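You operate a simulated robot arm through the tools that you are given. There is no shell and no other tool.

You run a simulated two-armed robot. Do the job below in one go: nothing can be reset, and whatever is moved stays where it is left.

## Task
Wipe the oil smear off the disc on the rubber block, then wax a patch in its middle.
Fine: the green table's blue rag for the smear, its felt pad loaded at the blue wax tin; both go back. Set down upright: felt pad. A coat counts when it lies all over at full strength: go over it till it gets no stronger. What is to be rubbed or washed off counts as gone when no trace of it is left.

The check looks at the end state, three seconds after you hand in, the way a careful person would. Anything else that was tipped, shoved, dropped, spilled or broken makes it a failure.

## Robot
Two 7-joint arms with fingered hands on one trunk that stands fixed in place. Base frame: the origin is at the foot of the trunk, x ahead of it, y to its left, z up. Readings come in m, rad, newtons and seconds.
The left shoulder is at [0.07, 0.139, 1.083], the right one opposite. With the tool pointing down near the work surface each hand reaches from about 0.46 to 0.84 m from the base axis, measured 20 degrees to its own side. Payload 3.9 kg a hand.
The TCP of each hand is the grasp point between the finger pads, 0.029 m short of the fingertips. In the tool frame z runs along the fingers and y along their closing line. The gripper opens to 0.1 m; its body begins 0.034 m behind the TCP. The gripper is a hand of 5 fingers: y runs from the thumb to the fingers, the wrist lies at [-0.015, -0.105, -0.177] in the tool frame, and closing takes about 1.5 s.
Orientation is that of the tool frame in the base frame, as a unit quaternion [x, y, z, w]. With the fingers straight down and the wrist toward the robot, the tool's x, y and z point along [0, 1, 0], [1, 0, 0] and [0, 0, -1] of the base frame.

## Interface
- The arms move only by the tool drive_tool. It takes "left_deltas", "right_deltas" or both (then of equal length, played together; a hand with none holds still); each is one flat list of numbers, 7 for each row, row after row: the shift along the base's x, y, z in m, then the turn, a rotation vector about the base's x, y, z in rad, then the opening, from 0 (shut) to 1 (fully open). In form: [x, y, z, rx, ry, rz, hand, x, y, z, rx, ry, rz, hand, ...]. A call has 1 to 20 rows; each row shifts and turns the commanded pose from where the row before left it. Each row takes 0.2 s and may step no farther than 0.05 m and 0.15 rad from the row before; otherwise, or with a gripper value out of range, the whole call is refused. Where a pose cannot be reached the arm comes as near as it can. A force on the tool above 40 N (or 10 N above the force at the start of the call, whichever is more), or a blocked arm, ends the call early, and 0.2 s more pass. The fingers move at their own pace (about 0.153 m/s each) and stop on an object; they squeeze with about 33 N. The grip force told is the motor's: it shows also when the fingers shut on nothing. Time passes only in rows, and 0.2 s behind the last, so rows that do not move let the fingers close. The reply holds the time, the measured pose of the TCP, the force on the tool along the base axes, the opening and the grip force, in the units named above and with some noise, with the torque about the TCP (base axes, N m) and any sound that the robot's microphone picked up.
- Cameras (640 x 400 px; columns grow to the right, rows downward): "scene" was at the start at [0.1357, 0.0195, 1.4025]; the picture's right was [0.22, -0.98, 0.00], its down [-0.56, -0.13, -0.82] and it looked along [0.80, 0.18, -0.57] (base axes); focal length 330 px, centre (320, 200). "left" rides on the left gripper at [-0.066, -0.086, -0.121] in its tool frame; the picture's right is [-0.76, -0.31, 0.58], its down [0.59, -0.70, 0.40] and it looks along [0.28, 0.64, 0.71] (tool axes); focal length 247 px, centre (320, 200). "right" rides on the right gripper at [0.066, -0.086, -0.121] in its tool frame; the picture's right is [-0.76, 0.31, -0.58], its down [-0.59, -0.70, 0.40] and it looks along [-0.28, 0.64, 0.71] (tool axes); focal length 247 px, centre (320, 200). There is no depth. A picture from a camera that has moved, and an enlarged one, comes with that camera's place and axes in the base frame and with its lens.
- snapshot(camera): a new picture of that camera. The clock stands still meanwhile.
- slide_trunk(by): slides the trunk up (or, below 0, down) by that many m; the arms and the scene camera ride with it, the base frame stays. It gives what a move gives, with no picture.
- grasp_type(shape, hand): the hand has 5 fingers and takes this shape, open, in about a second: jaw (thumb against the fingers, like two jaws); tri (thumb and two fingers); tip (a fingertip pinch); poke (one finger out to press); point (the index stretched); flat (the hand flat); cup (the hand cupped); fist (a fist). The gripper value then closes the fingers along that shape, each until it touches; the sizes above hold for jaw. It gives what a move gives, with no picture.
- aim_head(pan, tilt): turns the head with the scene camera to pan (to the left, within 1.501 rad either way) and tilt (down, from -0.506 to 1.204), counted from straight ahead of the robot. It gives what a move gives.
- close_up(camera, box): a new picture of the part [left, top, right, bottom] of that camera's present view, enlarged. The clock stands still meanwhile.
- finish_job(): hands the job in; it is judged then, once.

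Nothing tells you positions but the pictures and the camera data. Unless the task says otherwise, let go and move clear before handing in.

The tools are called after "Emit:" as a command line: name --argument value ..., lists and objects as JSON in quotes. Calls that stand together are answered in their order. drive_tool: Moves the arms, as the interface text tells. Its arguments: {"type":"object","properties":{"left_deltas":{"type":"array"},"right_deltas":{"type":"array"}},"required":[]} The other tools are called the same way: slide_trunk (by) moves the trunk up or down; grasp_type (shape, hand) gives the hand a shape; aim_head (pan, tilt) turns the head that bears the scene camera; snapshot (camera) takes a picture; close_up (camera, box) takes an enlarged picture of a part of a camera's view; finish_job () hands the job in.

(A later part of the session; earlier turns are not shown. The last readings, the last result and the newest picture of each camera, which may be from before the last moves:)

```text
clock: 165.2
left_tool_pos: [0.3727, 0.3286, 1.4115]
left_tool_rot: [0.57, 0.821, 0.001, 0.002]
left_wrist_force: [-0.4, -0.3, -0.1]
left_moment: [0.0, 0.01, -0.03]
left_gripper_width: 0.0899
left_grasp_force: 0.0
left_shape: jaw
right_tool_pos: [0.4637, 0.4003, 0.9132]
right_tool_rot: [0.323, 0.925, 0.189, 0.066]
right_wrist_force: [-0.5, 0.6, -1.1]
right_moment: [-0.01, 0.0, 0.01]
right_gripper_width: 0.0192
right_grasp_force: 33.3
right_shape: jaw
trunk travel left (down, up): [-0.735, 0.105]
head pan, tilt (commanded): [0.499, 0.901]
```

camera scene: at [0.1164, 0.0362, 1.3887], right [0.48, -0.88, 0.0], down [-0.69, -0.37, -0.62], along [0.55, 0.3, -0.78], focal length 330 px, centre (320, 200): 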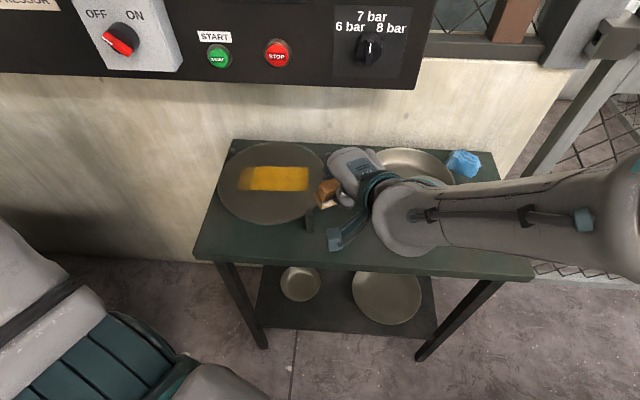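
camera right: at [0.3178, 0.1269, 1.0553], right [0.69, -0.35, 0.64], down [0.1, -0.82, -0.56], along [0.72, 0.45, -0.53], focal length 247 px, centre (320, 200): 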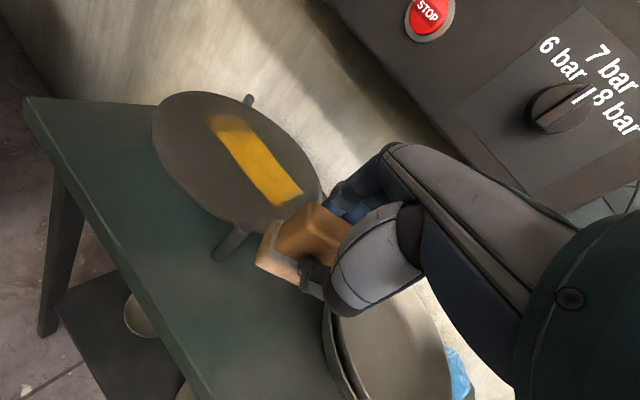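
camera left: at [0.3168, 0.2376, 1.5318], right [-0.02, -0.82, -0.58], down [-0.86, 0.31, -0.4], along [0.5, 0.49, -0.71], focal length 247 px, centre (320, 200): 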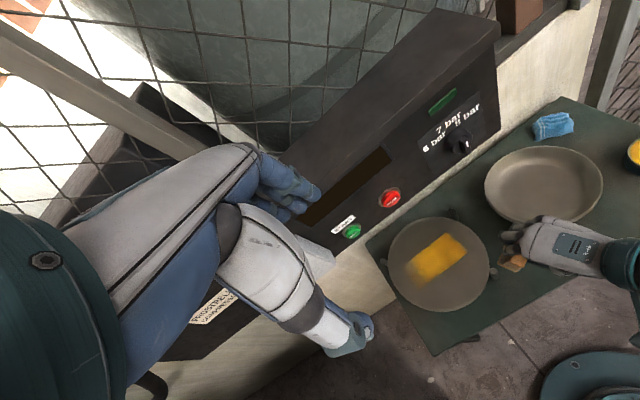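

Emit:
drive_tool --right_deltas '[0, 0, -0.0015, 0, 0, 0, 0, 0, 0, -0.0012, 0, 0, 0, 0, -0.0091, -0.0041, 0, 0, 0, 0, 0, 0.0091, 0.0041, 0, 0, 0, 0, 0, -0.0091, -0.0041, 0, 0, 0, 0, 0, 0.0091, 0.0041, 0, 0, 0, 0, 0, 0.0041, -0.0091, 0, 0, 0, 0, 0, 0.0041, -0.0091, 0, 0, 0, 0, 0, -0.0041, 0.0091, 0, 0, 0, 0, 0, -0.0041, 0.0091, 0, 0, 0, 0, 0, -0.0091, -0.0041, 0, 0, 0, 0, 0, 0.0091, 0.0041, 0, 0, 0, 0, 0, 0.0041, -0.0091, 0, 0, 0, 0, 0, -0.0041, 0.0091, 0, 0, 0, 0, 0, -0.0041, 0.0091, 0, 0, 0, 0, 0, 0.0041, -0.0091, 0, 0, 0, 0, 0]'

Emit:
drive_tool --right_deltas '[0, 0, 0.01, 0, 0, 0, 0, -0.01, -0.02, 0.02, 0, 0, 0, 0, 0, -0.04, 0.015, 0, 0, 0, 0, 0, -0.045, 0.01, 0, 0, 0, 0, 0, -0.045, 0, 0, 0, 0, 0, 0, -0.045, 0, 0, 0, 0, 0, 0, -0.045, 0, 0, 0, 0, 0]'

Emit:
close_up --camera "scene" --box '[240, 135, 310, 200]'

Emit:
close_up --camera "left" --box '[400, 215, 475, 300]'

Emit:
close_up --camera "scene" --box '[310, 130, 410, 230]'

```text
clock: 168.6
left_tool_pos: [0.3693, 0.3284, 1.4131]
left_tool_rot: [0.57, 0.822, 0.001, 0.001]
left_wrist_force: [-0.1, -0.6, 0.1]
left_moment: [-0.03, 0.02, 0.02]
left_gripper_width: 0.0895
left_grasp_force: 0.1
left_shape: jaw
right_tool_pos: [0.4673, 0.3958, 0.9093]
right_tool_rot: [0.322, 0.925, 0.191, 0.067]
right_wrist_force: [-2.3, 3.0, 13.9]
right_moment: [0.14, -0.06, 0.01]
right_gripper_width: 0.0198
right_grasp_force: 33.6
right_shape: jaw
right hand out of reach, approached as far as the arm can: row 15
trunk travel left (down, up): [-0.735, 0.105]
head pan, tilt (commanded): [0.499, 0.901]
```

```text
clock: 170.2
left_tool_pos: [0.3724, 0.3274, 1.4132]
left_tool_rot: [0.57, 0.822, 0.002, 0.001]
left_wrist_force: [-0.6, -0.6, -0.3]
left_moment: [0.04, 0.0, -0.02]
left_gripper_width: 0.0899
left_grasp_force: 0.0
left_shape: jaw
right_tool_pos: [0.4584, 0.1516, 0.9616]
right_tool_rot: [0.323, 0.924, 0.191, 0.067]
right_wrist_force: [-0.4, -0.3, -1.0]
right_moment: [0.02, 0.0, 0.01]
right_gripper_width: 0.0193
right_grasp_force: 33.0
right_shape: jaw
trunk travel left (down, up): [-0.735, 0.105]
head pan, tilt (commanded): [0.499, 0.901]
```

```text
6.15 times, centred on (275, 168) of scene
camera zoom: at [0.1156, 0.0343, 1.3888], right [0.48, -0.88, 0.0], down [-0.69, -0.37, -0.62], along [0.55, 0.3, -0.78], focal length 2028 px, centre (597, 400)
```

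zoom: 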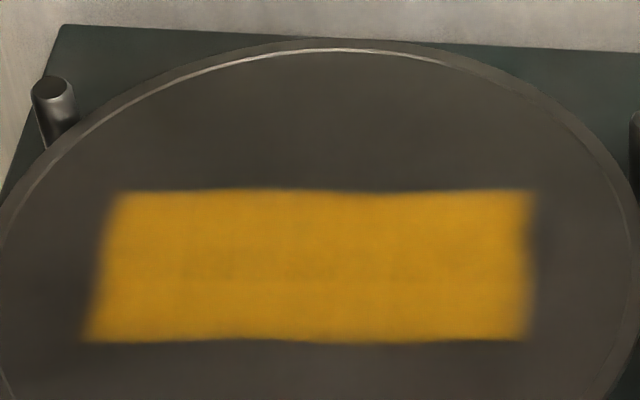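

```text
4.71 times, centred on (438, 258) of left
camera zoom: at [0.3159, 0.2354, 1.5324], right [-0.02, -0.82, -0.58], down [-0.86, 0.31, -0.4], along [0.5, 0.49, -0.71], focal length 1162 px, centre (-233, -71)
```

zoom: 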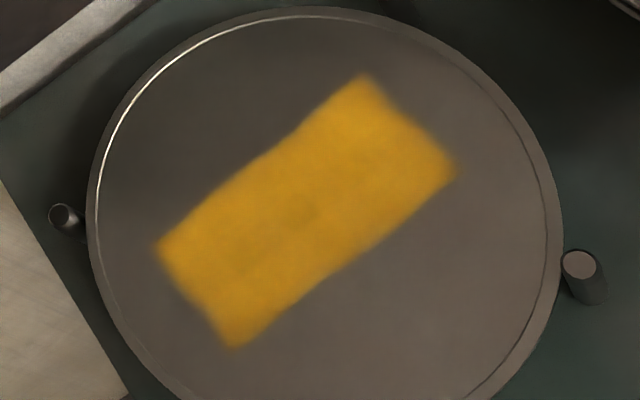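

```text
4.00 times, centred on (360, 180) of scene
camera zoom: at [0.1156, 0.0343, 1.3888], right [0.48, -0.88, 0.0], down [-0.69, -0.37, -0.62], along [0.55, 0.3, -0.78], focal length 1318 px, centre (160, 280)
```

zoom: 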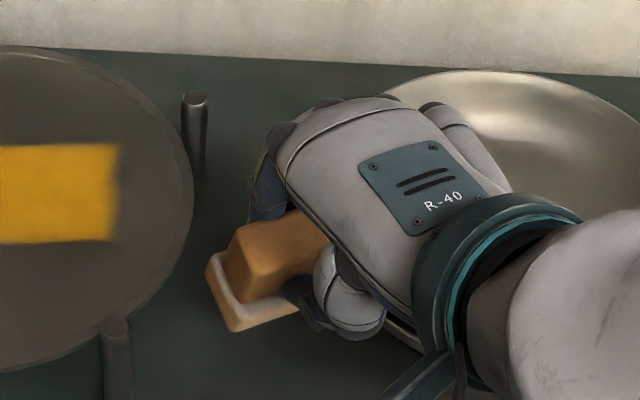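

The corner has come up and the patch looks uniform now. To be sure it is saturated, I go over the whole patch once more and see whether anything still changes.

Emit:
drive_tool --right_deltas '[-0.003, 0.04, -0.004, 0, 0, 0, 0, -0.003, 0.04, -0.004, 0, 0, 0, 0, -0.003, 0.04, -0.004, 0, 0, 0, 0, -0.003, 0.04, -0.004, 0, 0, 0, 0, -0.003, 0.04, -0.004, 0, 0, 0, 0, -0.007, 0.03, -0.012, 0, 0, 0, 0, 0, 0, -0.01, 0, 0, 0, 0, 0, 0, -0.006, 0, 0, 0, 0, 0, 0, 0, 0, 0, 0, 0]'

```text
clock: 172.2
left_tool_pos: [0.3729, 0.3279, 1.4119]
left_tool_rot: [0.57, 0.822, 0.0, 0.002]
left_wrist_force: [-0.4, 0.1, -0.1]
left_moment: [0.04, -0.01, -0.01]
left_gripper_width: 0.0896
left_grasp_force: 0.0
left_shape: jaw
right_tool_pos: [0.4368, 0.3852, 0.9144]
right_tool_rot: [0.323, 0.925, 0.189, 0.066]
right_wrist_force: [0.4, 0.8, -1.2]
right_moment: [-0.01, -0.02, 0.0]
right_gripper_width: 0.0193
right_grasp_force: 33.0
right_shape: jaw
trunk travel left (down, up): [-0.735, 0.105]
head pan, tilt (commanded): [0.499, 0.901]
```

Emit:
drive_tool --right_deltas '[0, 0, -0.002, 0, 0, 0, 0, 0, 0, -0.0015, 0, 0, 0, 0, 0, 0, 0, 0, 0, 0, 0]'

```text
clock: 173.0
left_tool_pos: [0.3739, 0.3279, 1.4108]
left_tool_rot: [0.57, 0.822, 0.0, 0.001]
left_wrist_force: [0.3, 1.1, 0.0]
left_moment: [0.0, -0.01, 0.01]
left_gripper_width: 0.0899
left_grasp_force: 0.0
left_shape: jaw
right_tool_pos: [0.4367, 0.3854, 0.9108]
right_tool_rot: [0.323, 0.925, 0.189, 0.066]
right_wrist_force: [0.4, -0.3, -0.9]
right_moment: [-0.02, 0.01, 0.0]
right_gripper_width: 0.0193
right_grasp_force: 32.8
right_shape: jaw
trunk travel left (down, up): [-0.735, 0.105]
head pan, tilt (commanded): [0.499, 0.901]
```

Emit:
drive_tool --right_deltas '[0, 0, -0.0015, 0, 0, 0, 0, 0, 0, -0.001, 0, 0, 0, 0, 0, 0, 0, 0, 0, 0, 0]'

```text
clock: 173.8
left_tool_pos: [0.3739, 0.3288, 1.4124]
left_tool_rot: [0.57, 0.821, 0.001, 0.001]
left_wrist_force: [-0.7, -0.4, -0.1]
left_moment: [-0.03, 0.03, -0.01]
left_gripper_width: 0.0898
left_grasp_force: 0.1
left_shape: jaw
right_tool_pos: [0.4364, 0.3857, 0.9094]
right_tool_rot: [0.323, 0.925, 0.189, 0.066]
right_wrist_force: [0.2, 1.2, 6.7]
right_moment: [0.05, -0.07, 0.04]
right_gripper_width: 0.0195
right_grasp_force: 33.3
right_shape: jaw
trunk travel left (down, up): [-0.735, 0.105]
head pan, tilt (commanded): [0.499, 0.901]
```

6.7 N. Now the lanes over the whole patch.

Emit:
drive_tool --right_deltas '[0.005, -0.0112, 0, 0, 0, 0, 0, 0.005, -0.0112, 0, 0, 0, 0, 0, 0.005, -0.0112, 0, 0, 0, 0, 0, 0.005, -0.0112, 0, 0, 0, 0, 0, 0.005, -0.0112, 0, 0, 0, 0, 0, 0.005, -0.0112, 0, 0, 0, 0, 0, 0.005, -0.0112, 0, 0, 0, 0, 0, 0.005, -0.0112, 0, 0, 0, 0, 0, 0.005, -0.0112, 0, 0, 0, 0, 0, 0.0137, 0.0061, 0, 0, 0, 0, 0, -0.005, 0.0112, 0, 0, 0, 0, 0, -0.005, 0.0112, 0, 0, 0, 0, 0, -0.005, 0.0112, 0, 0, 0, 0, 0, -0.005, 0.0112, 0, 0, 0, 0, 0, -0.005, 0.0112, 0, 0, 0, 0, 0, -0.005, 0.0112, 0, 0, 0, 0, 0, -0.005, 0.0112, 0, 0, 0, 0, 0, -0.005, 0.0112, 0, 0, 0, 0, 0, -0.005, 0.0112, 0, 0, 0, 0, 0]'

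Emit:
drive_tool --right_deltas '[0.0137, 0.0061, 0, 0, 0, 0, 0, 0.005, -0.0112, 0, 0, 0, 0, 0, 0.005, -0.0112, 0, 0, 0, 0, 0, 0.005, -0.0112, 0, 0, 0, 0, 0, 0.005, -0.0112, 0, 0, 0, 0, 0, 0.005, -0.0112, 0, 0, 0, 0, 0, 0.005, -0.0112, 0, 0, 0, 0, 0, 0.005, -0.0112, 0, 0, 0, 0, 0, 0.005, -0.0112, 0, 0, 0, 0, 0, 0.005, -0.0112, 0, 0, 0, 0, 0, 0.01, 0.0045, 0, 0, 0, 0, 0, -0.005, 0.0112, 0, 0, 0, 0, 0, -0.005, 0.0112, 0, 0, 0, 0, 0, -0.005, 0.0112, 0, 0, 0, 0, 0, -0.005, 0.0112, 0, 0, 0, 0, 0, -0.005, 0.0112, 0, 0, 0, 0, 0, -0.005, 0.0112, 0, 0, 0, 0, 0, -0.005, 0.0112, 0, 0, 0, 0, 0, -0.005, 0.0112, 0, 0, 0, 0, 0]'

Emit:
drive_tool --right_deltas '[-0.0091, -0.0041, 0, 0, 0, 0, 0, -0.0041, 0.0091, 0, 0, 0, 0, 0, 0.0041, -0.0091, 0, 0, 0, 0, 0, 0, 0, 0.01, 0, 0, 0, 0, -0.01, -0.02, 0.02, 0, 0, 0, 0, 0, -0.04, 0.015, 0, 0, 0, 0, 0, -0.045, 0.01, 0, 0, 0, 0, 0, -0.045, 0, 0, 0, 0, 0, 0, -0.045, 0, 0, 0, 0, 0, 0, -0.045, 0, 0, 0, 0, 0]'

Emit:
close_up --camera "scene" --box '[240, 135, 310, 200]'

Emit:
close_up --camera "left" --box '[400, 215, 475, 300]'

```text
clock: 177.8
left_tool_pos: [0.3725, 0.3282, 1.4116]
left_tool_rot: [0.57, 0.822, 0.001, 0.002]
left_wrist_force: [0.0, 0.5, 0.0]
left_moment: [-0.02, -0.01, 0.0]
left_gripper_width: 0.0897
left_grasp_force: 0.0
left_shape: jaw
right_tool_pos: [0.4488, 0.3898, 0.9093]
right_tool_rot: [0.323, 0.925, 0.19, 0.066]
right_wrist_force: [1.3, -1.8, 7.8]
right_moment: [-0.04, 0.04, 0.01]
right_gripper_width: 0.0195
right_grasp_force: 32.2
right_shape: jaw
trunk travel left (down, up): [-0.735, 0.105]
head pan, tilt (commanded): [0.499, 0.901]
```

```text
clock: 181.8
left_tool_pos: [0.3722, 0.327, 1.4125]
left_tool_rot: [0.57, 0.822, 0.001, 0.001]
left_wrist_force: [0.9, -0.1, 0.2]
left_moment: [-0.03, 0.01, -0.02]
left_gripper_width: 0.0896
left_grasp_force: 0.0
left_shape: jaw
right_tool_pos: [0.4797, 0.39, 0.9104]
right_tool_rot: [0.323, 0.925, 0.19, 0.066]
right_wrist_force: [-0.6, -2.4, 7.0]
right_moment: [-0.04, -0.03, 0.0]
right_gripper_width: 0.0197
right_grasp_force: 32.9
right_shape: jaw
trunk travel left (down, up): [-0.735, 0.105]
head pan, tilt (commanded): [0.499, 0.901]
```

```text
clock: 184.0
left_tool_pos: [0.3725, 0.3258, 1.4122]
left_tool_rot: [0.57, 0.821, 0.001, 0.001]
left_wrist_force: [-0.4, -0.4, -0.1]
left_moment: [0.05, -0.01, 0.02]
left_gripper_width: 0.0895
left_grasp_force: 0.1
left_shape: jaw
right_tool_pos: [0.46, 0.1421, 0.9635]
right_tool_rot: [0.323, 0.925, 0.191, 0.065]
right_wrist_force: [-0.3, 0.8, -1.0]
right_moment: [0.01, 0.02, 0.0]
right_gripper_width: 0.0196
right_grasp_force: 33.6
right_shape: jaw
trunk travel left (down, up): [-0.735, 0.105]
head pan, tilt (commanded): [0.499, 0.901]
```

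```text
6.15 times, centred on (275, 168) of scene
camera zoom: at [0.1155, 0.034, 1.3888], right [0.48, -0.88, 0.0], down [-0.69, -0.37, -0.62], along [0.55, 0.3, -0.78], focal length 2028 px, centre (597, 400)
```

zoom: 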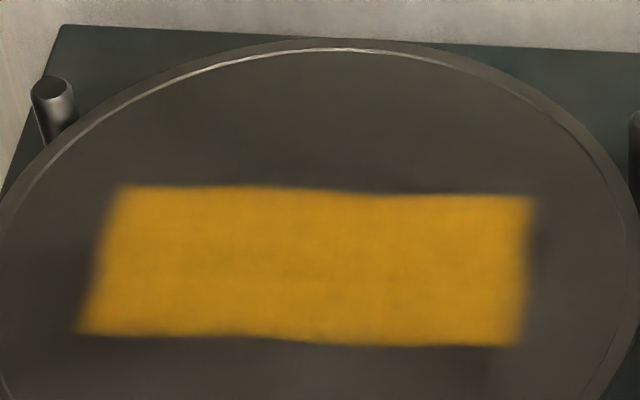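

```text
4.71 times, centred on (438, 258) of left
camera zoom: at [0.3159, 0.2351, 1.5325], right [-0.02, -0.82, -0.58], down [-0.86, 0.31, -0.4], along [0.5, 0.49, -0.71], focal length 1162 px, centre (-233, -71)
```

zoom: 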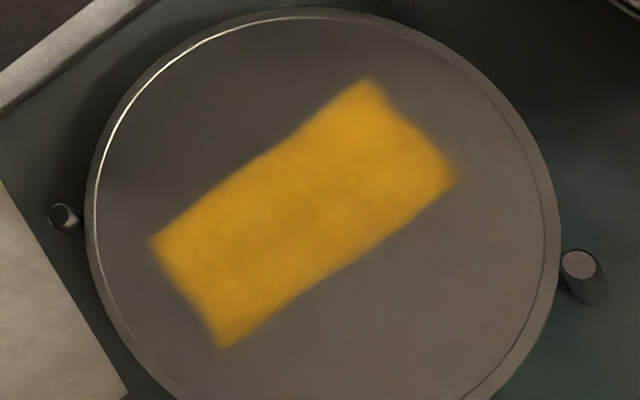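

No further change is visible, and the disc shows an even rectangle. I check the felt's colour to be sure it still carried wax in that last pass.

Emit:
close_up --camera "scene" --box '[310, 130, 410, 230]'

Emit:
close_up --camera "right" --box '[180, 130, 400, 350]'

Emit:
close_up --camera "left" --box '[415, 225, 465, 290]'

```text
4.00 times, centred on (360, 180) of scene
camera zoom: at [0.1155, 0.034, 1.3888], right [0.48, -0.88, 0.0], down [-0.69, -0.37, -0.62], along [0.55, 0.3, -0.78], focal length 1318 px, centre (160, 280)
```

zoom: 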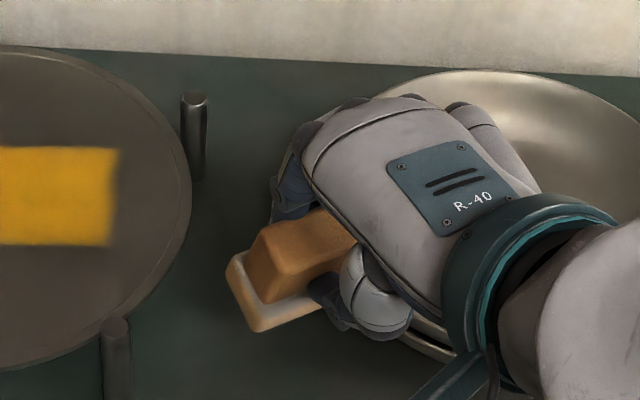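

```text
1.82 times, centred on (290, 240) of right
camera zoom: at [0.3304, 0.0861, 1.0421], right [0.63, -0.43, 0.65], down [0.16, -0.75, -0.65], along [0.76, 0.51, -0.4], focal length 449 px, centre (374, 127)
```

zoom: 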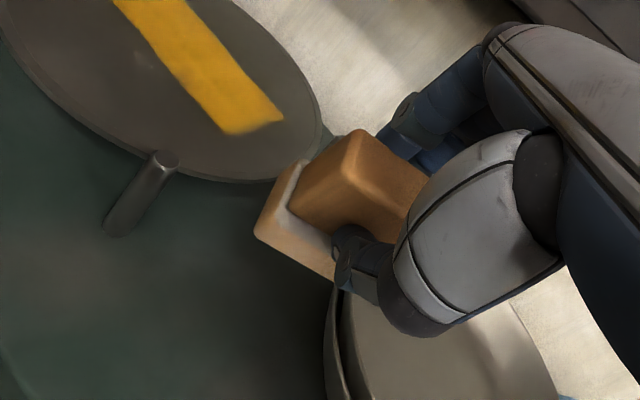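

```text
6.15 times, centred on (440, 258) of left
camera zoom: at [0.3159, 0.2351, 1.5325], right [-0.02, -0.82, -0.58], down [-0.86, 0.31, -0.4], along [0.5, 0.49, -0.71], focal length 1520 px, centre (-418, -154)
```

zoom: 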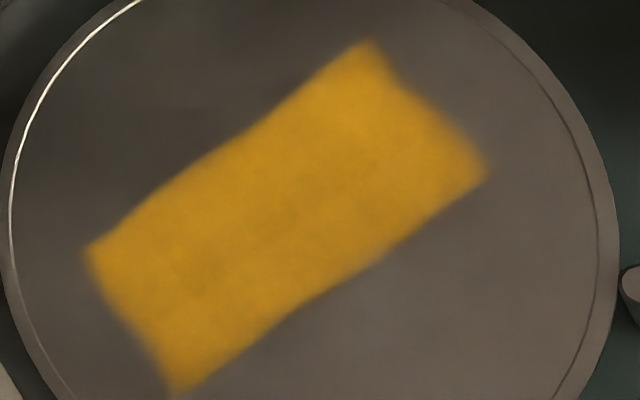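

The coat is even and no longer changes. For a safe set-down beside the tin I first regrip the pad with a vertical hand: I put it down on the disc once more, straighten the hand and grip again.

Emit:
drive_tool --right_deltas '[0.002, 0.04, -0.006, 0, 0, 0, 0, 0.002, 0.04, -0.006, 0, 0, 0, 0, 0.002, 0.04, -0.006, 0, 0, 0, 0, 0.002, 0.04, -0.006, 0, 0, 0, 0, 0, 0.01, -0.012, 0, 0, 0, 0, 0, 0, -0.01, 0, 0, 0, 0, 0, 0, -0.004, 0, 0, 0, 0, 0, 0, 0, 0, 0, 0, 0]'

Emit:
close_up --camera "right" --box '[120, 100, 400, 380]'

Emit:
close_up --camera "scene" --box '[230, 110, 350, 230]'

```text
clock: 186.0
left_tool_pos: [0.373, 0.3273, 1.4118]
left_tool_rot: [0.57, 0.822, 0.001, 0.0]
left_wrist_force: [-0.5, 0.3, -0.5]
left_moment: [-0.03, 0.01, 0.03]
left_gripper_width: 0.0901
left_grasp_force: 0.0
left_shape: jaw
right_tool_pos: [0.4894, 0.3045, 0.9307]
right_tool_rot: [0.344, 0.914, 0.206, 0.062]
right_wrist_force: [1.1, -0.1, -0.8]
right_moment: [-0.01, 0.0, 0.0]
right_gripper_width: 0.0192
right_grasp_force: 33.0
right_shape: jaw
trunk travel left (down, up): [-0.735, 0.105]
head pan, tilt (commanded): [0.499, 0.901]
stopped in row 8 (right hand): the arm was blocked; the commanded pose is now the measured one
```

```text
1.43 times, centred on (260, 240) of right
camera zoom: at [0.357, 0.2498, 1.0076], right [0.61, -0.48, 0.63], down [0.12, -0.73, -0.67], along [0.78, 0.49, -0.39], focal length 353 px, centre (406, 143)
```

zoom: 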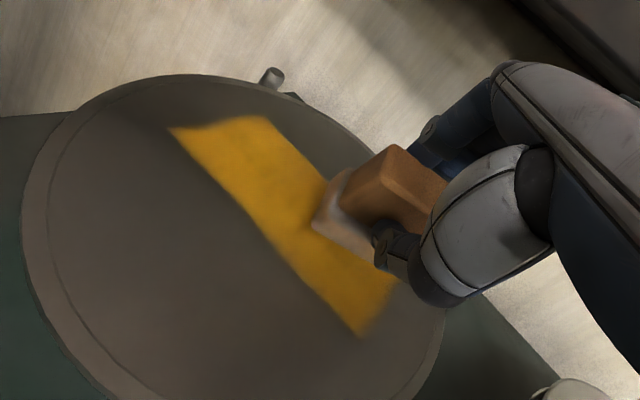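

```text
3.33 times, centred on (290, 170) of scene
camera zoom: at [0.1163, 0.0359, 1.3887], right [0.48, -0.88, 0.0], down [-0.69, -0.38, -0.62], along [0.55, 0.3, -0.78], focal length 1099 px, centre (420, 300)
```

zoom: 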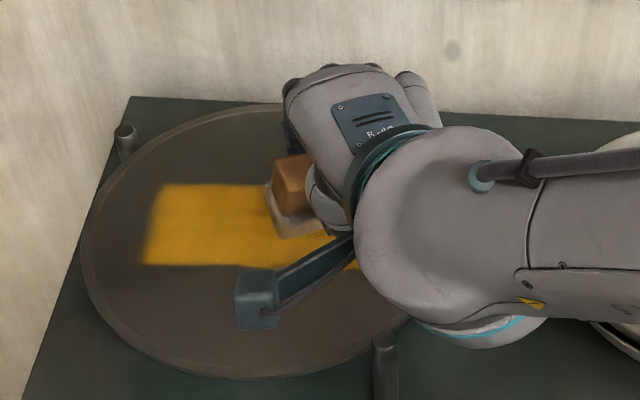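

The arm reports being blocked, with nothing felt at the wrist, so some other link may be touching something. I look around before moving.

Emit:
snapshot --camera "scene"

Emit:
snapshot --camera "left"

Emit:
snapshot --camera "right"

```text
taken
camera scene: at [0.1163, 0.0359, 1.3887], right [0.48, -0.88, 0.0], down [-0.69, -0.38, -0.62], along [0.55, 0.3, -0.78], focal length 330 px, centre (320, 200)
```

scene: 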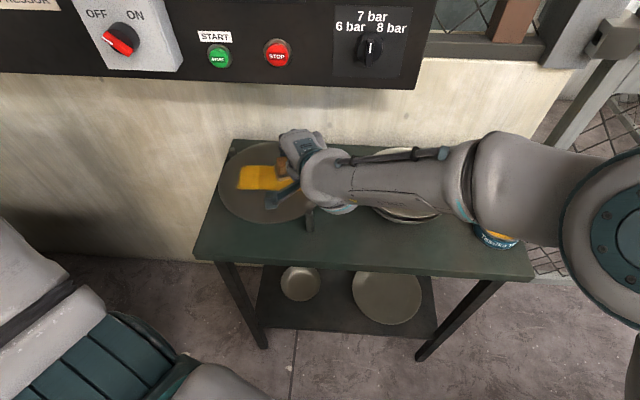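

```text
taken
camera left: at [0.3166, 0.2371, 1.5319], right [-0.02, -0.82, -0.58], down [-0.86, 0.31, -0.4], along [0.5, 0.49, -0.71], focal length 247 px, centre (320, 200)
```

left: 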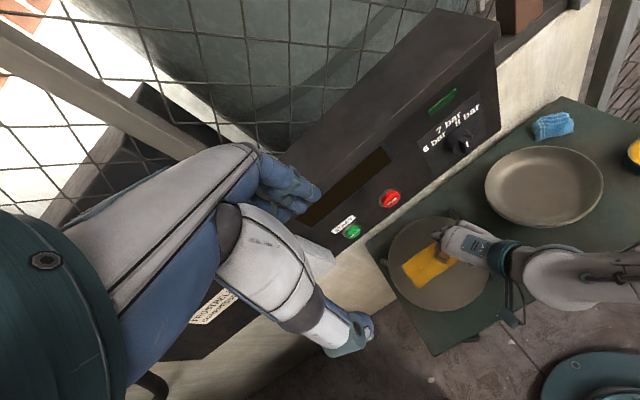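

```text
taken
camera right: at [0.357, 0.2498, 1.0076], right [0.61, -0.48, 0.63], down [0.12, -0.73, -0.67], along [0.78, 0.49, -0.39], focal length 247 px, centre (320, 200)
```

right: 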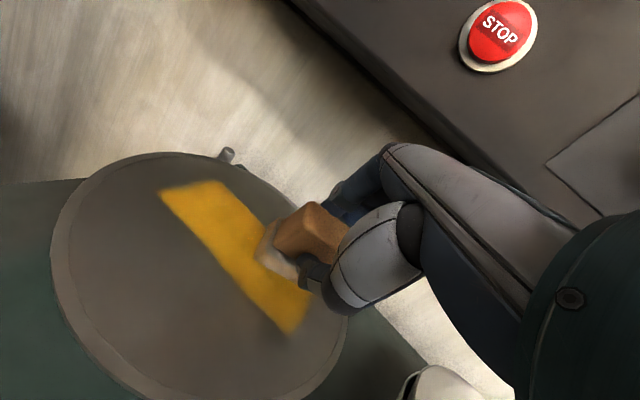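

Nothing visible touches the arm, and the trunk isn't displaced, so this looks like an internal joint limit or a lag. I hold still a moment and read the pose.

Emit:
drive_tool --right_deltas '[0, 0, 0, 0, 0, 0, 0, 0, 0, 0, 0, 0, 0, 0]'

Emit:
aim_head --pan -0.3 --tilt 1.1

Emit:
snapshot --camera "scene"

```text
clock: 186.6
left_tool_pos: [0.3725, 0.3282, 1.4125]
left_tool_rot: [0.571, 0.821, 0.0, 0.001]
left_wrist_force: [0.7, -0.5, -0.4]
left_moment: [0.0, 0.01, -0.01]
left_gripper_width: 0.09
left_grasp_force: 0.1
left_shape: jaw
right_tool_pos: [0.4896, 0.3052, 0.9317]
right_tool_rot: [0.344, 0.914, 0.205, 0.061]
right_wrist_force: [0.1, 0.1, 0.1]
right_moment: [-0.01, -0.03, 0.0]
right_gripper_width: 0.0194
right_grasp_force: 32.9
right_shape: jaw
trunk travel left (down, up): [-0.735, 0.105]
head pan, tilt (commanded): [0.499, 0.901]
```

```text
clock: 187.7
left_tool_pos: [0.3739, 0.328, 1.4115]
left_tool_rot: [0.571, 0.821, 0.0, 0.001]
left_wrist_force: [-0.7, 1.2, 0.2]
left_moment: [-0.04, 0.0, 0.0]
left_gripper_width: 0.0899
left_grasp_force: 0.2
left_shape: jaw
right_tool_pos: [0.4891, 0.3057, 0.9312]
right_tool_rot: [0.344, 0.914, 0.205, 0.062]
right_wrist_force: [0.6, 0.4, -0.6]
right_moment: [-0.01, -0.01, 0.02]
right_gripper_width: 0.0195
right_grasp_force: 33.1
right_shape: jaw
trunk travel left (down, up): [-0.735, 0.105]
head pan, tilt (commanded): [-0.3, 1.1]
```

```text
taken
camera scene: at [0.1104, -0.0185, 1.3749], right [-0.29, -0.96, 0.0], down [-0.85, 0.26, -0.45], along [0.43, -0.13, -0.89], focal length 330 px, centre (320, 200)
```

scene: 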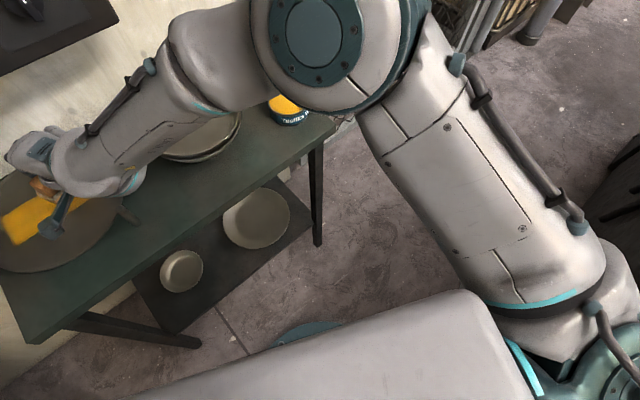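

The arm is stable at (0.489, 0.306, 0.931) with no load on it; I see no obstacle. I shift slightly nearer in small steps and see whether it follows.

Emit:
drive_tool --right_deltas '[-0.006, -0.006, 0, 0, 0, 0, 0, -0.006, -0.006, 0, 0, 0, 0, 0, 0, 0, 0, 0, 0, 0, 0]'

Emit:
aim_head --pan 0.5 --tilt 0.9

Emit:
close_up --camera "scene" --box '[210, 110, 350, 250]'

Emit:
close_up --camera "left" --box '[370, 190, 540, 340]'

```text
clock: 188.5
left_tool_pos: [0.3736, 0.3294, 1.4105]
left_tool_rot: [0.57, 0.821, 0.0, 0.002]
left_wrist_force: [0.1, 0.4, 0.1]
left_moment: [0.0, 0.0, -0.02]
left_gripper_width: 0.0895
left_grasp_force: 0.1
left_shape: jaw
right_tool_pos: [0.4736, 0.2944, 0.9294]
right_tool_rot: [0.339, 0.916, 0.204, 0.063]
right_wrist_force: [0.3, 0.1, -0.2]
right_moment: [-0.03, 0.01, 0.0]
right_gripper_width: 0.0194
right_grasp_force: 33.0
right_shape: jaw
trunk travel left (down, up): [-0.735, 0.105]
head pan, tilt (commanded): [-0.3, 1.1]
```

```text
clock: 189.7
left_tool_pos: [0.3734, 0.3284, 1.4117]
left_tool_rot: [0.57, 0.821, 0.0, 0.001]
left_wrist_force: [0.0, 0.5, -0.2]
left_moment: [-0.01, -0.01, 0.0]
left_gripper_width: 0.0899
left_grasp_force: 0.0
left_shape: jaw
right_tool_pos: [0.4736, 0.2936, 0.9292]
right_tool_rot: [0.342, 0.915, 0.204, 0.062]
right_wrist_force: [-0.8, 0.2, -0.8]
right_moment: [0.0, -0.04, -0.02]
right_gripper_width: 0.0194
right_grasp_force: 33.3
right_shape: jaw
trunk travel left (down, up): [-0.735, 0.105]
head pan, tilt (commanded): [0.499, 0.901]
```

```text
2.86 times, centred on (280, 180) of scene
camera zoom: at [0.1163, 0.0362, 1.3887], right [0.48, -0.88, 0.0], down [-0.69, -0.37, -0.62], along [0.55, 0.3, -0.78], focal length 942 px, centre (434, 257)
```

zoom: 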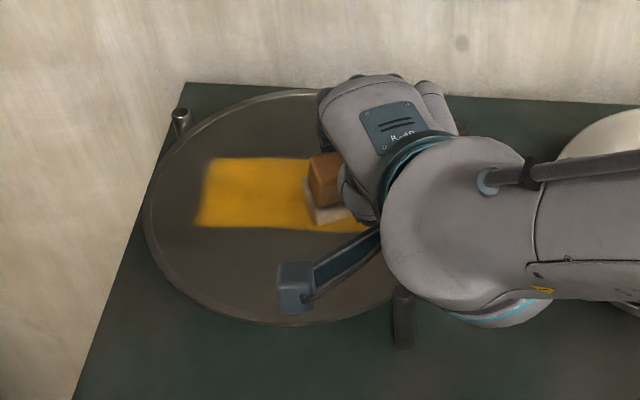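

```text
2.67 times, centred on (455, 265) of left
camera zoom: at [0.3167, 0.2377, 1.5319], right [-0.02, -0.82, -0.58], down [-0.86, 0.31, -0.4], along [0.5, 0.49, -0.71], focal length 659 px, centre (-40, 27)
```

zoom: 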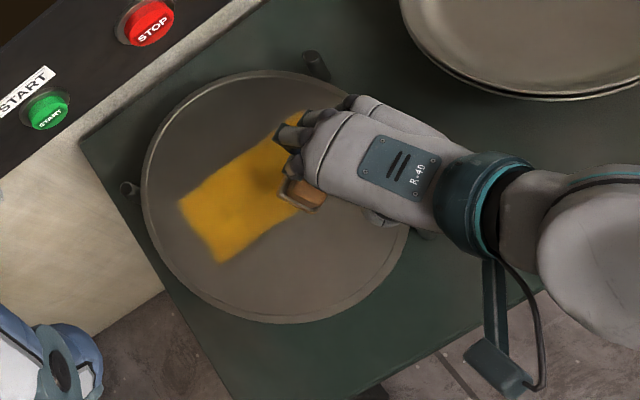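

The arm follows normally again. I lower the pad onto the disc here.

Emit:
drive_tool --right_deltas '[0, 0, -0.008, 0, 0, 0, 0, 0, 0, -0.006, 0, 0, 0, 0, 0, 0, -0.003, 0, 0, 0, 0, 0, 0, 0, 0, 0, 0, 0]'

```text
clock: 190.7
left_tool_pos: [0.3742, 0.3288, 1.4122]
left_tool_rot: [0.57, 0.822, 0.0, 0.001]
left_wrist_force: [-0.2, 0.4, -0.4]
left_moment: [-0.02, 0.01, 0.02]
left_gripper_width: 0.0896
left_grasp_force: 0.1
left_shape: jaw
right_tool_pos: [0.4783, 0.2922, 0.9139]
right_tool_rot: [0.345, 0.914, 0.205, 0.062]
right_wrist_force: [0.6, -0.5, -0.7]
right_moment: [-0.02, -0.03, 0.01]
right_gripper_width: 0.0192
right_grasp_force: 33.0
right_shape: jaw
trunk travel left (down, up): [-0.735, 0.105]
head pan, tilt (commanded): [0.499, 0.901]
```

Emit:
drive_tool --right_deltas '[0, 0, -0.002, 0, 0, 0, 0, 0, 0, -0.0015, 0, 0, 0, 0, 0, 0, 0, 0, 0, 0, 0]'

```text
clock: 191.5
left_tool_pos: [0.3737, 0.329, 1.4121]
left_tool_rot: [0.569, 0.822, 0.0, 0.0]
left_wrist_force: [1.1, -0.9, 0.4]
left_moment: [-0.02, 0.04, 0.01]
left_gripper_width: 0.0897
left_grasp_force: 0.1
left_shape: jaw
right_tool_pos: [0.4813, 0.2887, 0.9129]
right_tool_rot: [0.35, 0.912, 0.208, 0.061]
right_wrist_force: [0.1, 0.4, -1.1]
right_moment: [0.0, 0.04, 0.02]
right_gripper_width: 0.0193
right_grasp_force: 32.5
right_shape: jaw
trunk travel left (down, up): [-0.735, 0.105]
head pan, tilt (commanded): [0.499, 0.901]
```

Downward motion is being deflected though the wrist feels nothing, so I look down at the forearm and wrist area for what it might be touching.

Emit:
aim_head --pan 0.35 --tilt 1.15

Emit:
snapshot --camera "scene"

Emit:
snapshot --camera "right"

```text
clock: 192.2
left_tool_pos: [0.3734, 0.329, 1.4119]
left_tool_rot: [0.57, 0.822, 0.0, 0.001]
left_wrist_force: [0.5, 0.3, 0.1]
left_moment: [0.03, 0.04, -0.03]
left_gripper_width: 0.0898
left_grasp_force: 0.0
left_shape: jaw
right_tool_pos: [0.4814, 0.2893, 0.9132]
right_tool_rot: [0.348, 0.912, 0.208, 0.06]
right_wrist_force: [0.6, 0.5, -0.3]
right_moment: [0.02, -0.02, 0.01]
right_gripper_width: 0.0196
right_grasp_force: 32.4
right_shape: jaw
trunk travel left (down, up): [-0.735, 0.105]
head pan, tilt (commanded): [0.351, 1.15]
```

```text
taken
camera scene: at [0.106, 0.0207, 1.3718], right [0.34, -0.94, 0.0], down [-0.86, -0.31, -0.41], along [0.38, 0.14, -0.91], focal length 330 px, centre (320, 200)
```

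scene: 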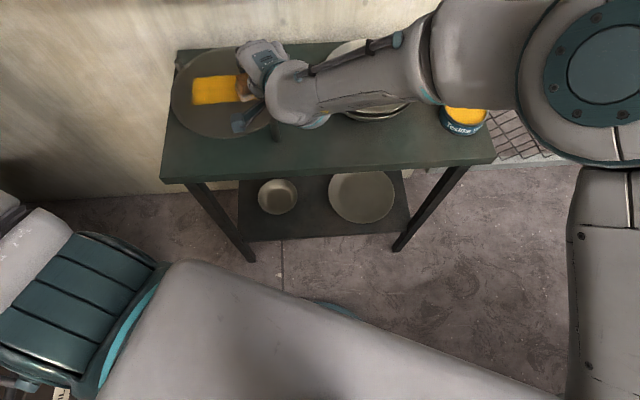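

```text
taken
camera right: at [0.349, 0.2358, 0.9904], right [0.61, -0.49, 0.63], down [0.11, -0.73, -0.68], along [0.79, 0.48, -0.38], focal length 247 px, centre (320, 200)
```

right: 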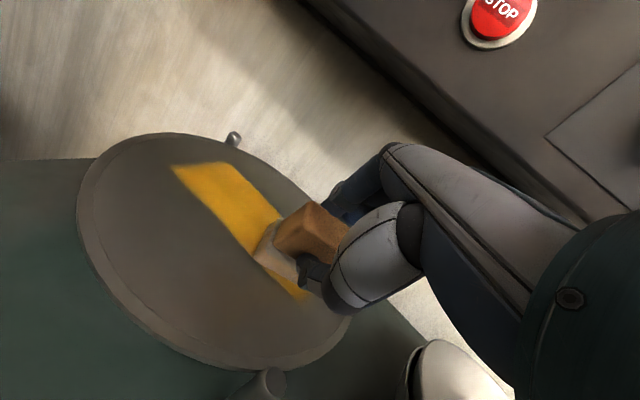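

From above I see nothing in contact; the arm seems to sit at a joint limit in this posture. I back away, raise the trunk again to the height where regripping worked before, and retry.

Emit:
drive_tool --right_deltas '[0, 0, 0.01, 0, 0, 0, 0, 0, 0, 0.02, 0, 0, 0, 0, -0.005, -0.04, 0.015, 0, 0, 0, 0, -0.005, -0.04, 0.01, 0, 0, 0, 0, -0.005, -0.04, 0.01, 0, 0, 0, 0, 0, 0, 0, 0, 0, 0, 0]'

Emit:
slide_trunk --by 0.1

```text
clock: 193.6
left_tool_pos: [0.3726, 0.3308, 1.4121]
left_tool_rot: [0.57, 0.822, 0.0, 0.001]
left_wrist_force: [0.3, 0.2, -0.1]
left_moment: [0.0, 0.01, 0.0]
left_gripper_width: 0.0896
left_grasp_force: 0.0
left_shape: jaw
right_tool_pos: [0.4591, 0.1741, 0.9729]
right_tool_rot: [0.341, 0.915, 0.204, 0.063]
right_wrist_force: [0.6, -0.7, -0.4]
right_moment: [-0.01, 0.04, 0.0]
right_gripper_width: 0.0196
right_grasp_force: 33.0
right_shape: jaw
trunk travel left (down, up): [-0.735, 0.105]
head pan, tilt (commanded): [0.351, 1.15]
```

```text
clock: 195.0
left_tool_pos: [0.373, 0.3289, 1.5115]
left_tool_rot: [0.569, 0.822, 0.0, 0.002]
left_wrist_force: [0.9, -0.5, 0.8]
left_moment: [0.01, -0.02, -0.04]
left_gripper_width: 0.0899
left_grasp_force: 0.0
left_shape: jaw
right_tool_pos: [0.4587, 0.174, 1.0719]
right_tool_rot: [0.342, 0.915, 0.204, 0.062]
right_wrist_force: [-0.3, -0.1, -0.3]
right_moment: [-0.04, 0.01, -0.01]
right_gripper_width: 0.0195
right_grasp_force: 33.2
right_shape: jaw
trunk travel left (down, up): [-0.835, 0.005]
head pan, tilt (commanded): [0.351, 1.15]
```

Back at the higher trunk. I straighten the small orientation error and bring the pad over the same spot where it stood before.

Emit:
drive_tool --right_deltas '[0, 0, -0.03, -0.0175, -0.002, 0.019, 0, 0, 0, -0.03, -0.0175, -0.002, 0.019, 0, 0, 0, -0.03, 0, 0, 0, 0, 0.0036, 0.035, -0.004, 0, 0, 0, 0, 0.0036, 0.035, -0.008, 0, 0, 0, 0, 0.0036, 0.035, -0.012, 0, 0, 0, 0, 0.0036, 0.035, -0.014, 0, 0, 0, 0, 0, 0, -0.012, 0, 0, 0, 0, 0, 0, -0.008, 0, 0, 0, 0, 0, 0, 0, 0, 0, 0, 0]'

Emit:
aim_head --pan 0.5 --tilt 0.9

Emit:
close_up --camera "scene" --box '[210, 130, 350, 270]'

```text
clock: 197.2
left_tool_pos: [0.3726, 0.3311, 1.5107]
left_tool_rot: [0.57, 0.822, 0.0, 0.001]
left_wrist_force: [0.4, 0.2, 0.0]
left_moment: [-0.02, -0.01, 0.02]
left_gripper_width: 0.0896
left_grasp_force: 0.0
left_shape: jaw
right_tool_pos: [0.4745, 0.3135, 0.9242]
right_tool_rot: [0.323, 0.925, 0.188, 0.067]
right_wrist_force: [0.3, -0.7, 0.5]
right_moment: [-0.04, -0.01, 0.01]
right_gripper_width: 0.0195
right_grasp_force: 33.1
right_shape: jaw
trunk travel left (down, up): [-0.835, 0.005]
head pan, tilt (commanded): [0.351, 1.15]
```

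```text
clock: 197.9
left_tool_pos: [0.3723, 0.3284, 1.513]
left_tool_rot: [0.57, 0.822, 0.0, 0.001]
left_wrist_force: [1.0, 0.6, 0.2]
left_moment: [0.01, 0.0, -0.06]
left_gripper_width: 0.0896
left_grasp_force: 0.2
left_shape: jaw
right_tool_pos: [0.4735, 0.3137, 0.9253]
right_tool_rot: [0.323, 0.925, 0.19, 0.066]
right_wrist_force: [0.0, 0.4, 0.2]
right_moment: [-0.02, 0.01, -0.04]
right_gripper_width: 0.0192
right_grasp_force: 32.9
right_shape: jaw
trunk travel left (down, up): [-0.835, 0.005]
head pan, tilt (commanded): [0.499, 0.901]
```

```text
2.86 times, centred on (280, 200) of scene
camera zoom: at [0.1161, 0.036, 1.4887], right [0.48, -0.88, 0.0], down [-0.69, -0.38, -0.62], along [0.55, 0.3, -0.78], focal length 942 px, centre (434, 200)
```

zoom: 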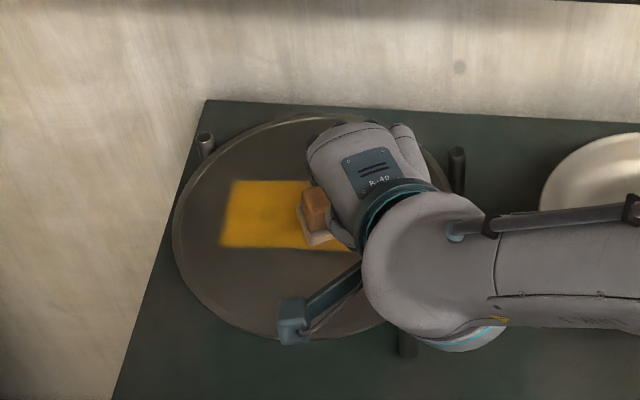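

Now the arm holds the exact pose. I lower the pad to the disc.

Emit:
drive_tool --right_deltas '[0, 0, -0.008, 0, 0, 0, 0, 0, 0, -0.004, 0, 0, 0, 0, 0, 0, -0.002, 0, 0, 0, 0, 0, 0, 0, 0, 0, 0, 0]'

```text
clock: 198.9
left_tool_pos: [0.3736, 0.3291, 1.5118]
left_tool_rot: [0.57, 0.822, 0.001, 0.002]
left_wrist_force: [-0.5, 0.4, 0.2]
left_moment: [0.02, 0.03, -0.01]
left_gripper_width: 0.0899
left_grasp_force: 0.0
left_shape: jaw
right_tool_pos: [0.4723, 0.3137, 0.9103]
right_tool_rot: [0.322, 0.925, 0.189, 0.066]
right_wrist_force: [-0.4, -0.7, -1.5]
right_moment: [-0.04, 0.02, 0.0]
right_gripper_width: 0.0192
right_grasp_force: 33.2
right_shape: jaw
trunk travel left (down, up): [-0.835, 0.005]
head pan, tilt (commanded): [0.499, 0.901]
```

Emit:
drive_tool --right_deltas '[0, 0, -0.0015, 0, 0, 0, 0, 0, 0, -0.001, 0, 0, 0, 0, 0, 0, 0, 0, 0, 0, 0]'

```text
clock: 199.7
left_tool_pos: [0.3714, 0.3283, 1.5118]
left_tool_rot: [0.57, 0.822, 0.0, 0.001]
left_wrist_force: [-0.9, 0.1, -0.6]
left_moment: [0.0, -0.04, 0.0]
left_gripper_width: 0.09
left_grasp_force: 0.1
left_shape: jaw
right_tool_pos: [0.4736, 0.3124, 0.9108]
right_tool_rot: [0.322, 0.925, 0.191, 0.066]
right_wrist_force: [1.0, -0.1, 6.9]
right_moment: [0.07, -0.05, 0.02]
right_gripper_width: 0.0195
right_grasp_force: 33.2
right_shape: jaw
trunk travel left (down, up): [-0.835, 0.005]
head pan, tilt (commanded): [0.499, 0.901]
```

Firm contact at 7 N. I open the hand and check how the pad stands.

Emit:
drive_tool --right_deltas '[0, 0, 0.001, 0, 0, 0, 0, 0, 0, 0, 0, 0, 0, 0.25, 0, 0, 0, 0, 0, 0, 0.4, 0, 0, 0, 0, 0, 0, 0.5, 0, 0, 0, 0, 0, 0, 0.5]'

Emit:
close_up --camera "right" --box '[180, 130, 400, 350]'

Emit:
close_up --camera "scene" --box '[230, 140, 340, 250]'

```text
clock: 200.9
left_tool_pos: [0.3729, 0.3291, 1.5125]
left_tool_rot: [0.57, 0.821, 0.0, 0.002]
left_wrist_force: [0.9, -0.1, 0.1]
left_moment: [0.04, 0.0, -0.02]
left_gripper_width: 0.0899
left_grasp_force: 0.1
left_shape: jaw
right_tool_pos: [0.4737, 0.3136, 0.9102]
right_tool_rot: [0.324, 0.925, 0.19, 0.066]
right_wrist_force: [0.2, 0.2, -0.4]
right_moment: [-0.01, 0.0, 0.03]
right_gripper_width: 0.0496
right_grasp_force: 0.0
right_shape: jaw
trunk travel left (down, up): [-0.835, 0.005]
head pan, tilt (commanded): [0.499, 0.901]
```

```text
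1.82 times, centred on (290, 240) of right
camera zoom: at [0.3435, 0.2559, 0.9878], right [0.63, -0.43, 0.65], down [0.16, -0.75, -0.64], along [0.76, 0.51, -0.4], focal length 449 px, centre (374, 127)
```

zoom: 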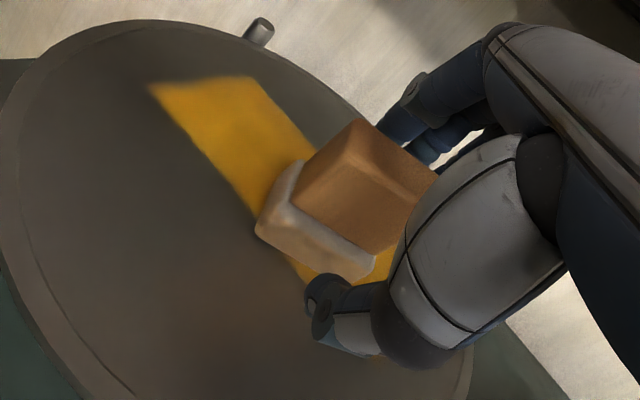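

```text
3.64 times, centred on (285, 195) of scene
camera zoom: at [0.1162, 0.0362, 1.4887], right [0.48, -0.88, 0.0], down [-0.69, -0.38, -0.62], along [0.55, 0.3, -0.78], focal length 1198 px, centre (447, 218)
```

zoom: 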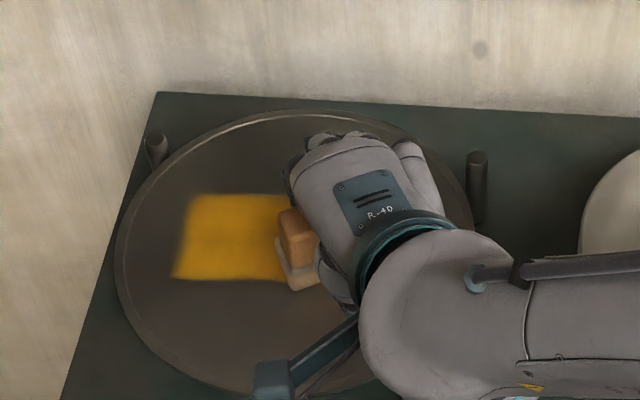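

The pad stands flat, closer to the fingers than to the thumb. I open wider, reduce the tilt to 0.15 rad while shifting forward so the handle sits mid-way, and check.

Emit:
drive_tool --right_deltas '[0, 0, 0.001, 0, 0, 0, 0.8, 0.004, 0.005, 0, 0, 0, 0, 0.8, 0.004, 0.005, 0, -0.0976, 0.078, 0, 0.8, 0.004, 0.005, 0, -0.0976, 0.078, 0, 0.8, 0, 0, 0, 0, 0, 0, 0.8]'

Emit:
close_up --camera "right" --box '[180, 130, 400, 350]'

Emit:
close_up --camera "scene" --box '[230, 140, 340, 250]'

Emit:
close_up --camera "left" --box '[380, 200, 540, 340]'

```text
clock: 202.1
left_tool_pos: [0.3737, 0.328, 1.513]
left_tool_rot: [0.57, 0.821, 0.0, 0.001]
left_wrist_force: [0.4, -1.4, -0.1]
left_moment: [0.0, -0.01, 0.02]
left_gripper_width: 0.0896
left_grasp_force: 0.1
left_shape: jaw
right_tool_pos: [0.4858, 0.329, 0.9104]
right_tool_rot: [0.329, 0.941, 0.074, 0.025]
right_wrist_force: [0.4, -1.1, -0.5]
right_moment: [0.0, -0.02, -0.01]
right_gripper_width: 0.0799
right_grasp_force: 0.0
right_shape: jaw
trunk travel left (down, up): [-0.835, 0.005]
head pan, tilt (commanded): [0.499, 0.901]
```

```text
1.82 times, centred on (290, 240) of right
camera zoom: at [0.3696, 0.2889, 1.018], right [0.73, -0.3, 0.62], down [0.07, -0.86, -0.5], along [0.68, 0.41, -0.61], focal length 449 px, centre (374, 127)
```

zoom: 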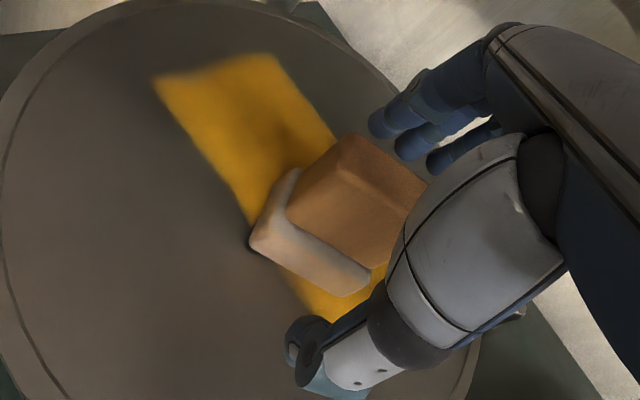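

```text
3.64 times, centred on (285, 195) of scene
camera zoom: at [0.116, 0.036, 1.4887], right [0.48, -0.88, 0.0], down [-0.69, -0.38, -0.62], along [0.55, 0.3, -0.78], focal length 1198 px, centre (447, 218)
```

zoom: 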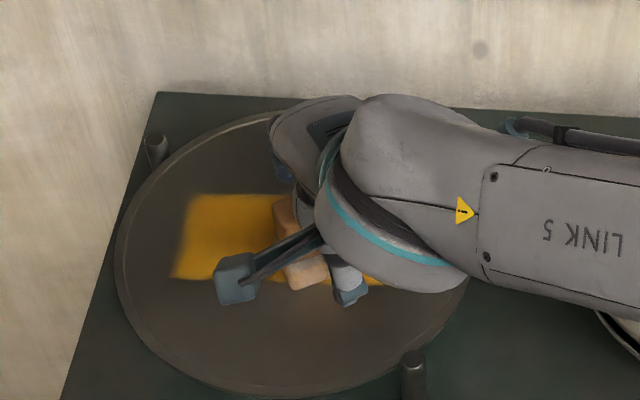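

```text
2.86 times, centred on (460, 270) of left
camera zoom: at [0.3165, 0.2374, 1.632], right [-0.02, -0.82, -0.58], down [-0.86, 0.31, -0.4], along [0.5, 0.49, -0.71], focal length 706 px, centre (-80, 0)
```

zoom: 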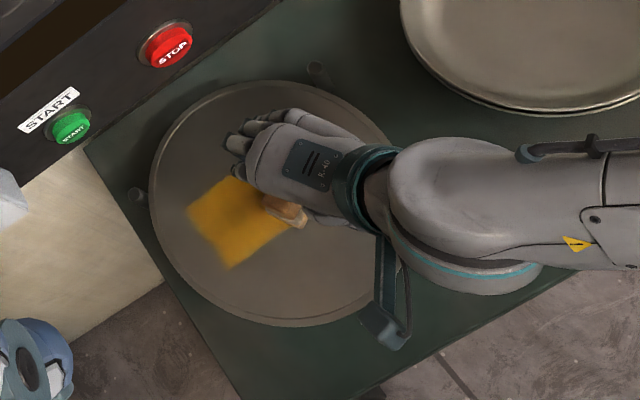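

The handle is about 1.4 cm further away than the middle of the grip. I shift forward by that and check again before closing.

Emit:
drive_tool --right_deltas '[0.0045, 0.0056, 0, 0, 0, 0, 0.8, 0.0045, 0.0056, 0, 0, 0, 0, 0.8, 0, 0, 0, 0, 0, 0, 0.6, 0, 0, 0, 0, 0, 0, 0.6]'

Emit:
close_up --camera "right" --box '[180, 130, 400, 350]'

```text
clock: 203.1
left_tool_pos: [0.374, 0.3287, 1.5109]
left_tool_rot: [0.57, 0.822, -0.001, 0.001]
left_wrist_force: [0.0, -0.2, 0.2]
left_moment: [-0.04, -0.01, 0.0]
left_gripper_width: 0.0899
left_grasp_force: 0.1
left_shape: jaw
right_tool_pos: [0.4945, 0.3414, 0.9104]
right_tool_rot: [0.329, 0.941, 0.073, 0.025]
right_wrist_force: [0.2, 0.3, 0.3]
right_moment: [0.01, 0.03, 0.01]
right_gripper_width: 0.0602
right_grasp_force: 0.1
right_shape: jaw
trunk travel left (down, up): [-0.835, 0.005]
head pan, tilt (commanded): [0.499, 0.901]
```

```text
1.82 times, centred on (290, 240) of right
camera zoom: at [0.3787, 0.3009, 1.0177], right [0.73, -0.3, 0.62], down [0.07, -0.86, -0.5], along [0.68, 0.41, -0.61], focal length 449 px, centre (374, 127)
```

zoom: 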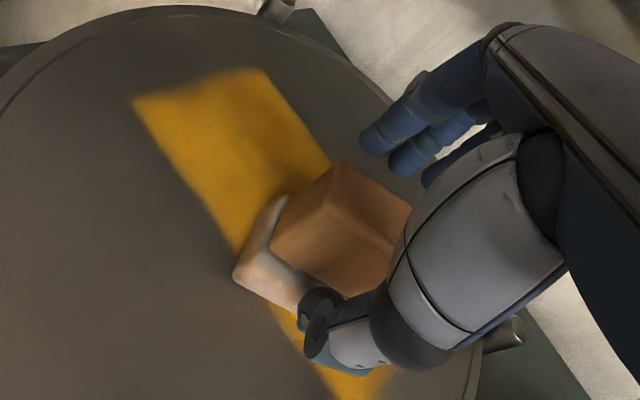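

Aligned within a few millimetres. I close the grip.

Emit:
drive_tool --right_deltas '[0, 0, 0, 0, 0, 0, 0.4, 0, 0, 0, 0, 0, 0, 0.3, 0, 0, 0, 0, 0, 0, 0.2, 0, 0, 0, 0, 0, 0, 0.1, 0, 0, 0, 0, 0, 0, 0, 0, 0, 0, 0, 0, 0, 0, 0, 0, 0, 0, 0, 0, 0]'

Emit:
close_up --camera "right" --box '[180, 130, 400, 350]'

```text
clock: 204.7
left_tool_pos: [0.3741, 0.3283, 1.5126]
left_tool_rot: [0.57, 0.822, 0.001, 0.001]
left_wrist_force: [-0.3, 0.2, 0.0]
left_moment: [0.01, 0.0, -0.03]
left_gripper_width: 0.09
left_grasp_force: 0.1
left_shape: jaw
right_tool_pos: [0.4933, 0.3401, 0.9105]
right_tool_rot: [0.329, 0.941, 0.073, 0.026]
right_wrist_force: [-0.4, -0.6, 0.7]
right_moment: [-0.02, 0.04, -0.01]
right_gripper_width: 0.0193
right_grasp_force: 33.1
right_shape: jaw
trunk travel left (down, up): [-0.835, 0.005]
head pan, tilt (commanded): [0.499, 0.901]
```

```text
1.82 times, centred on (290, 240) of right
camera zoom: at [0.3785, 0.3008, 1.0178], right [0.73, -0.3, 0.62], down [0.07, -0.86, -0.5], along [0.68, 0.41, -0.61], focal length 449 px, centre (374, 127)
```

zoom: 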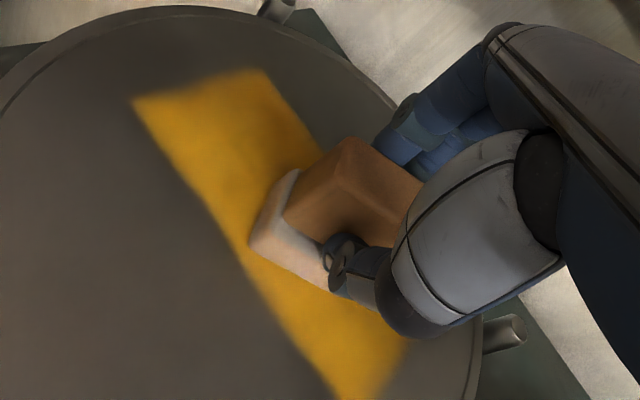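

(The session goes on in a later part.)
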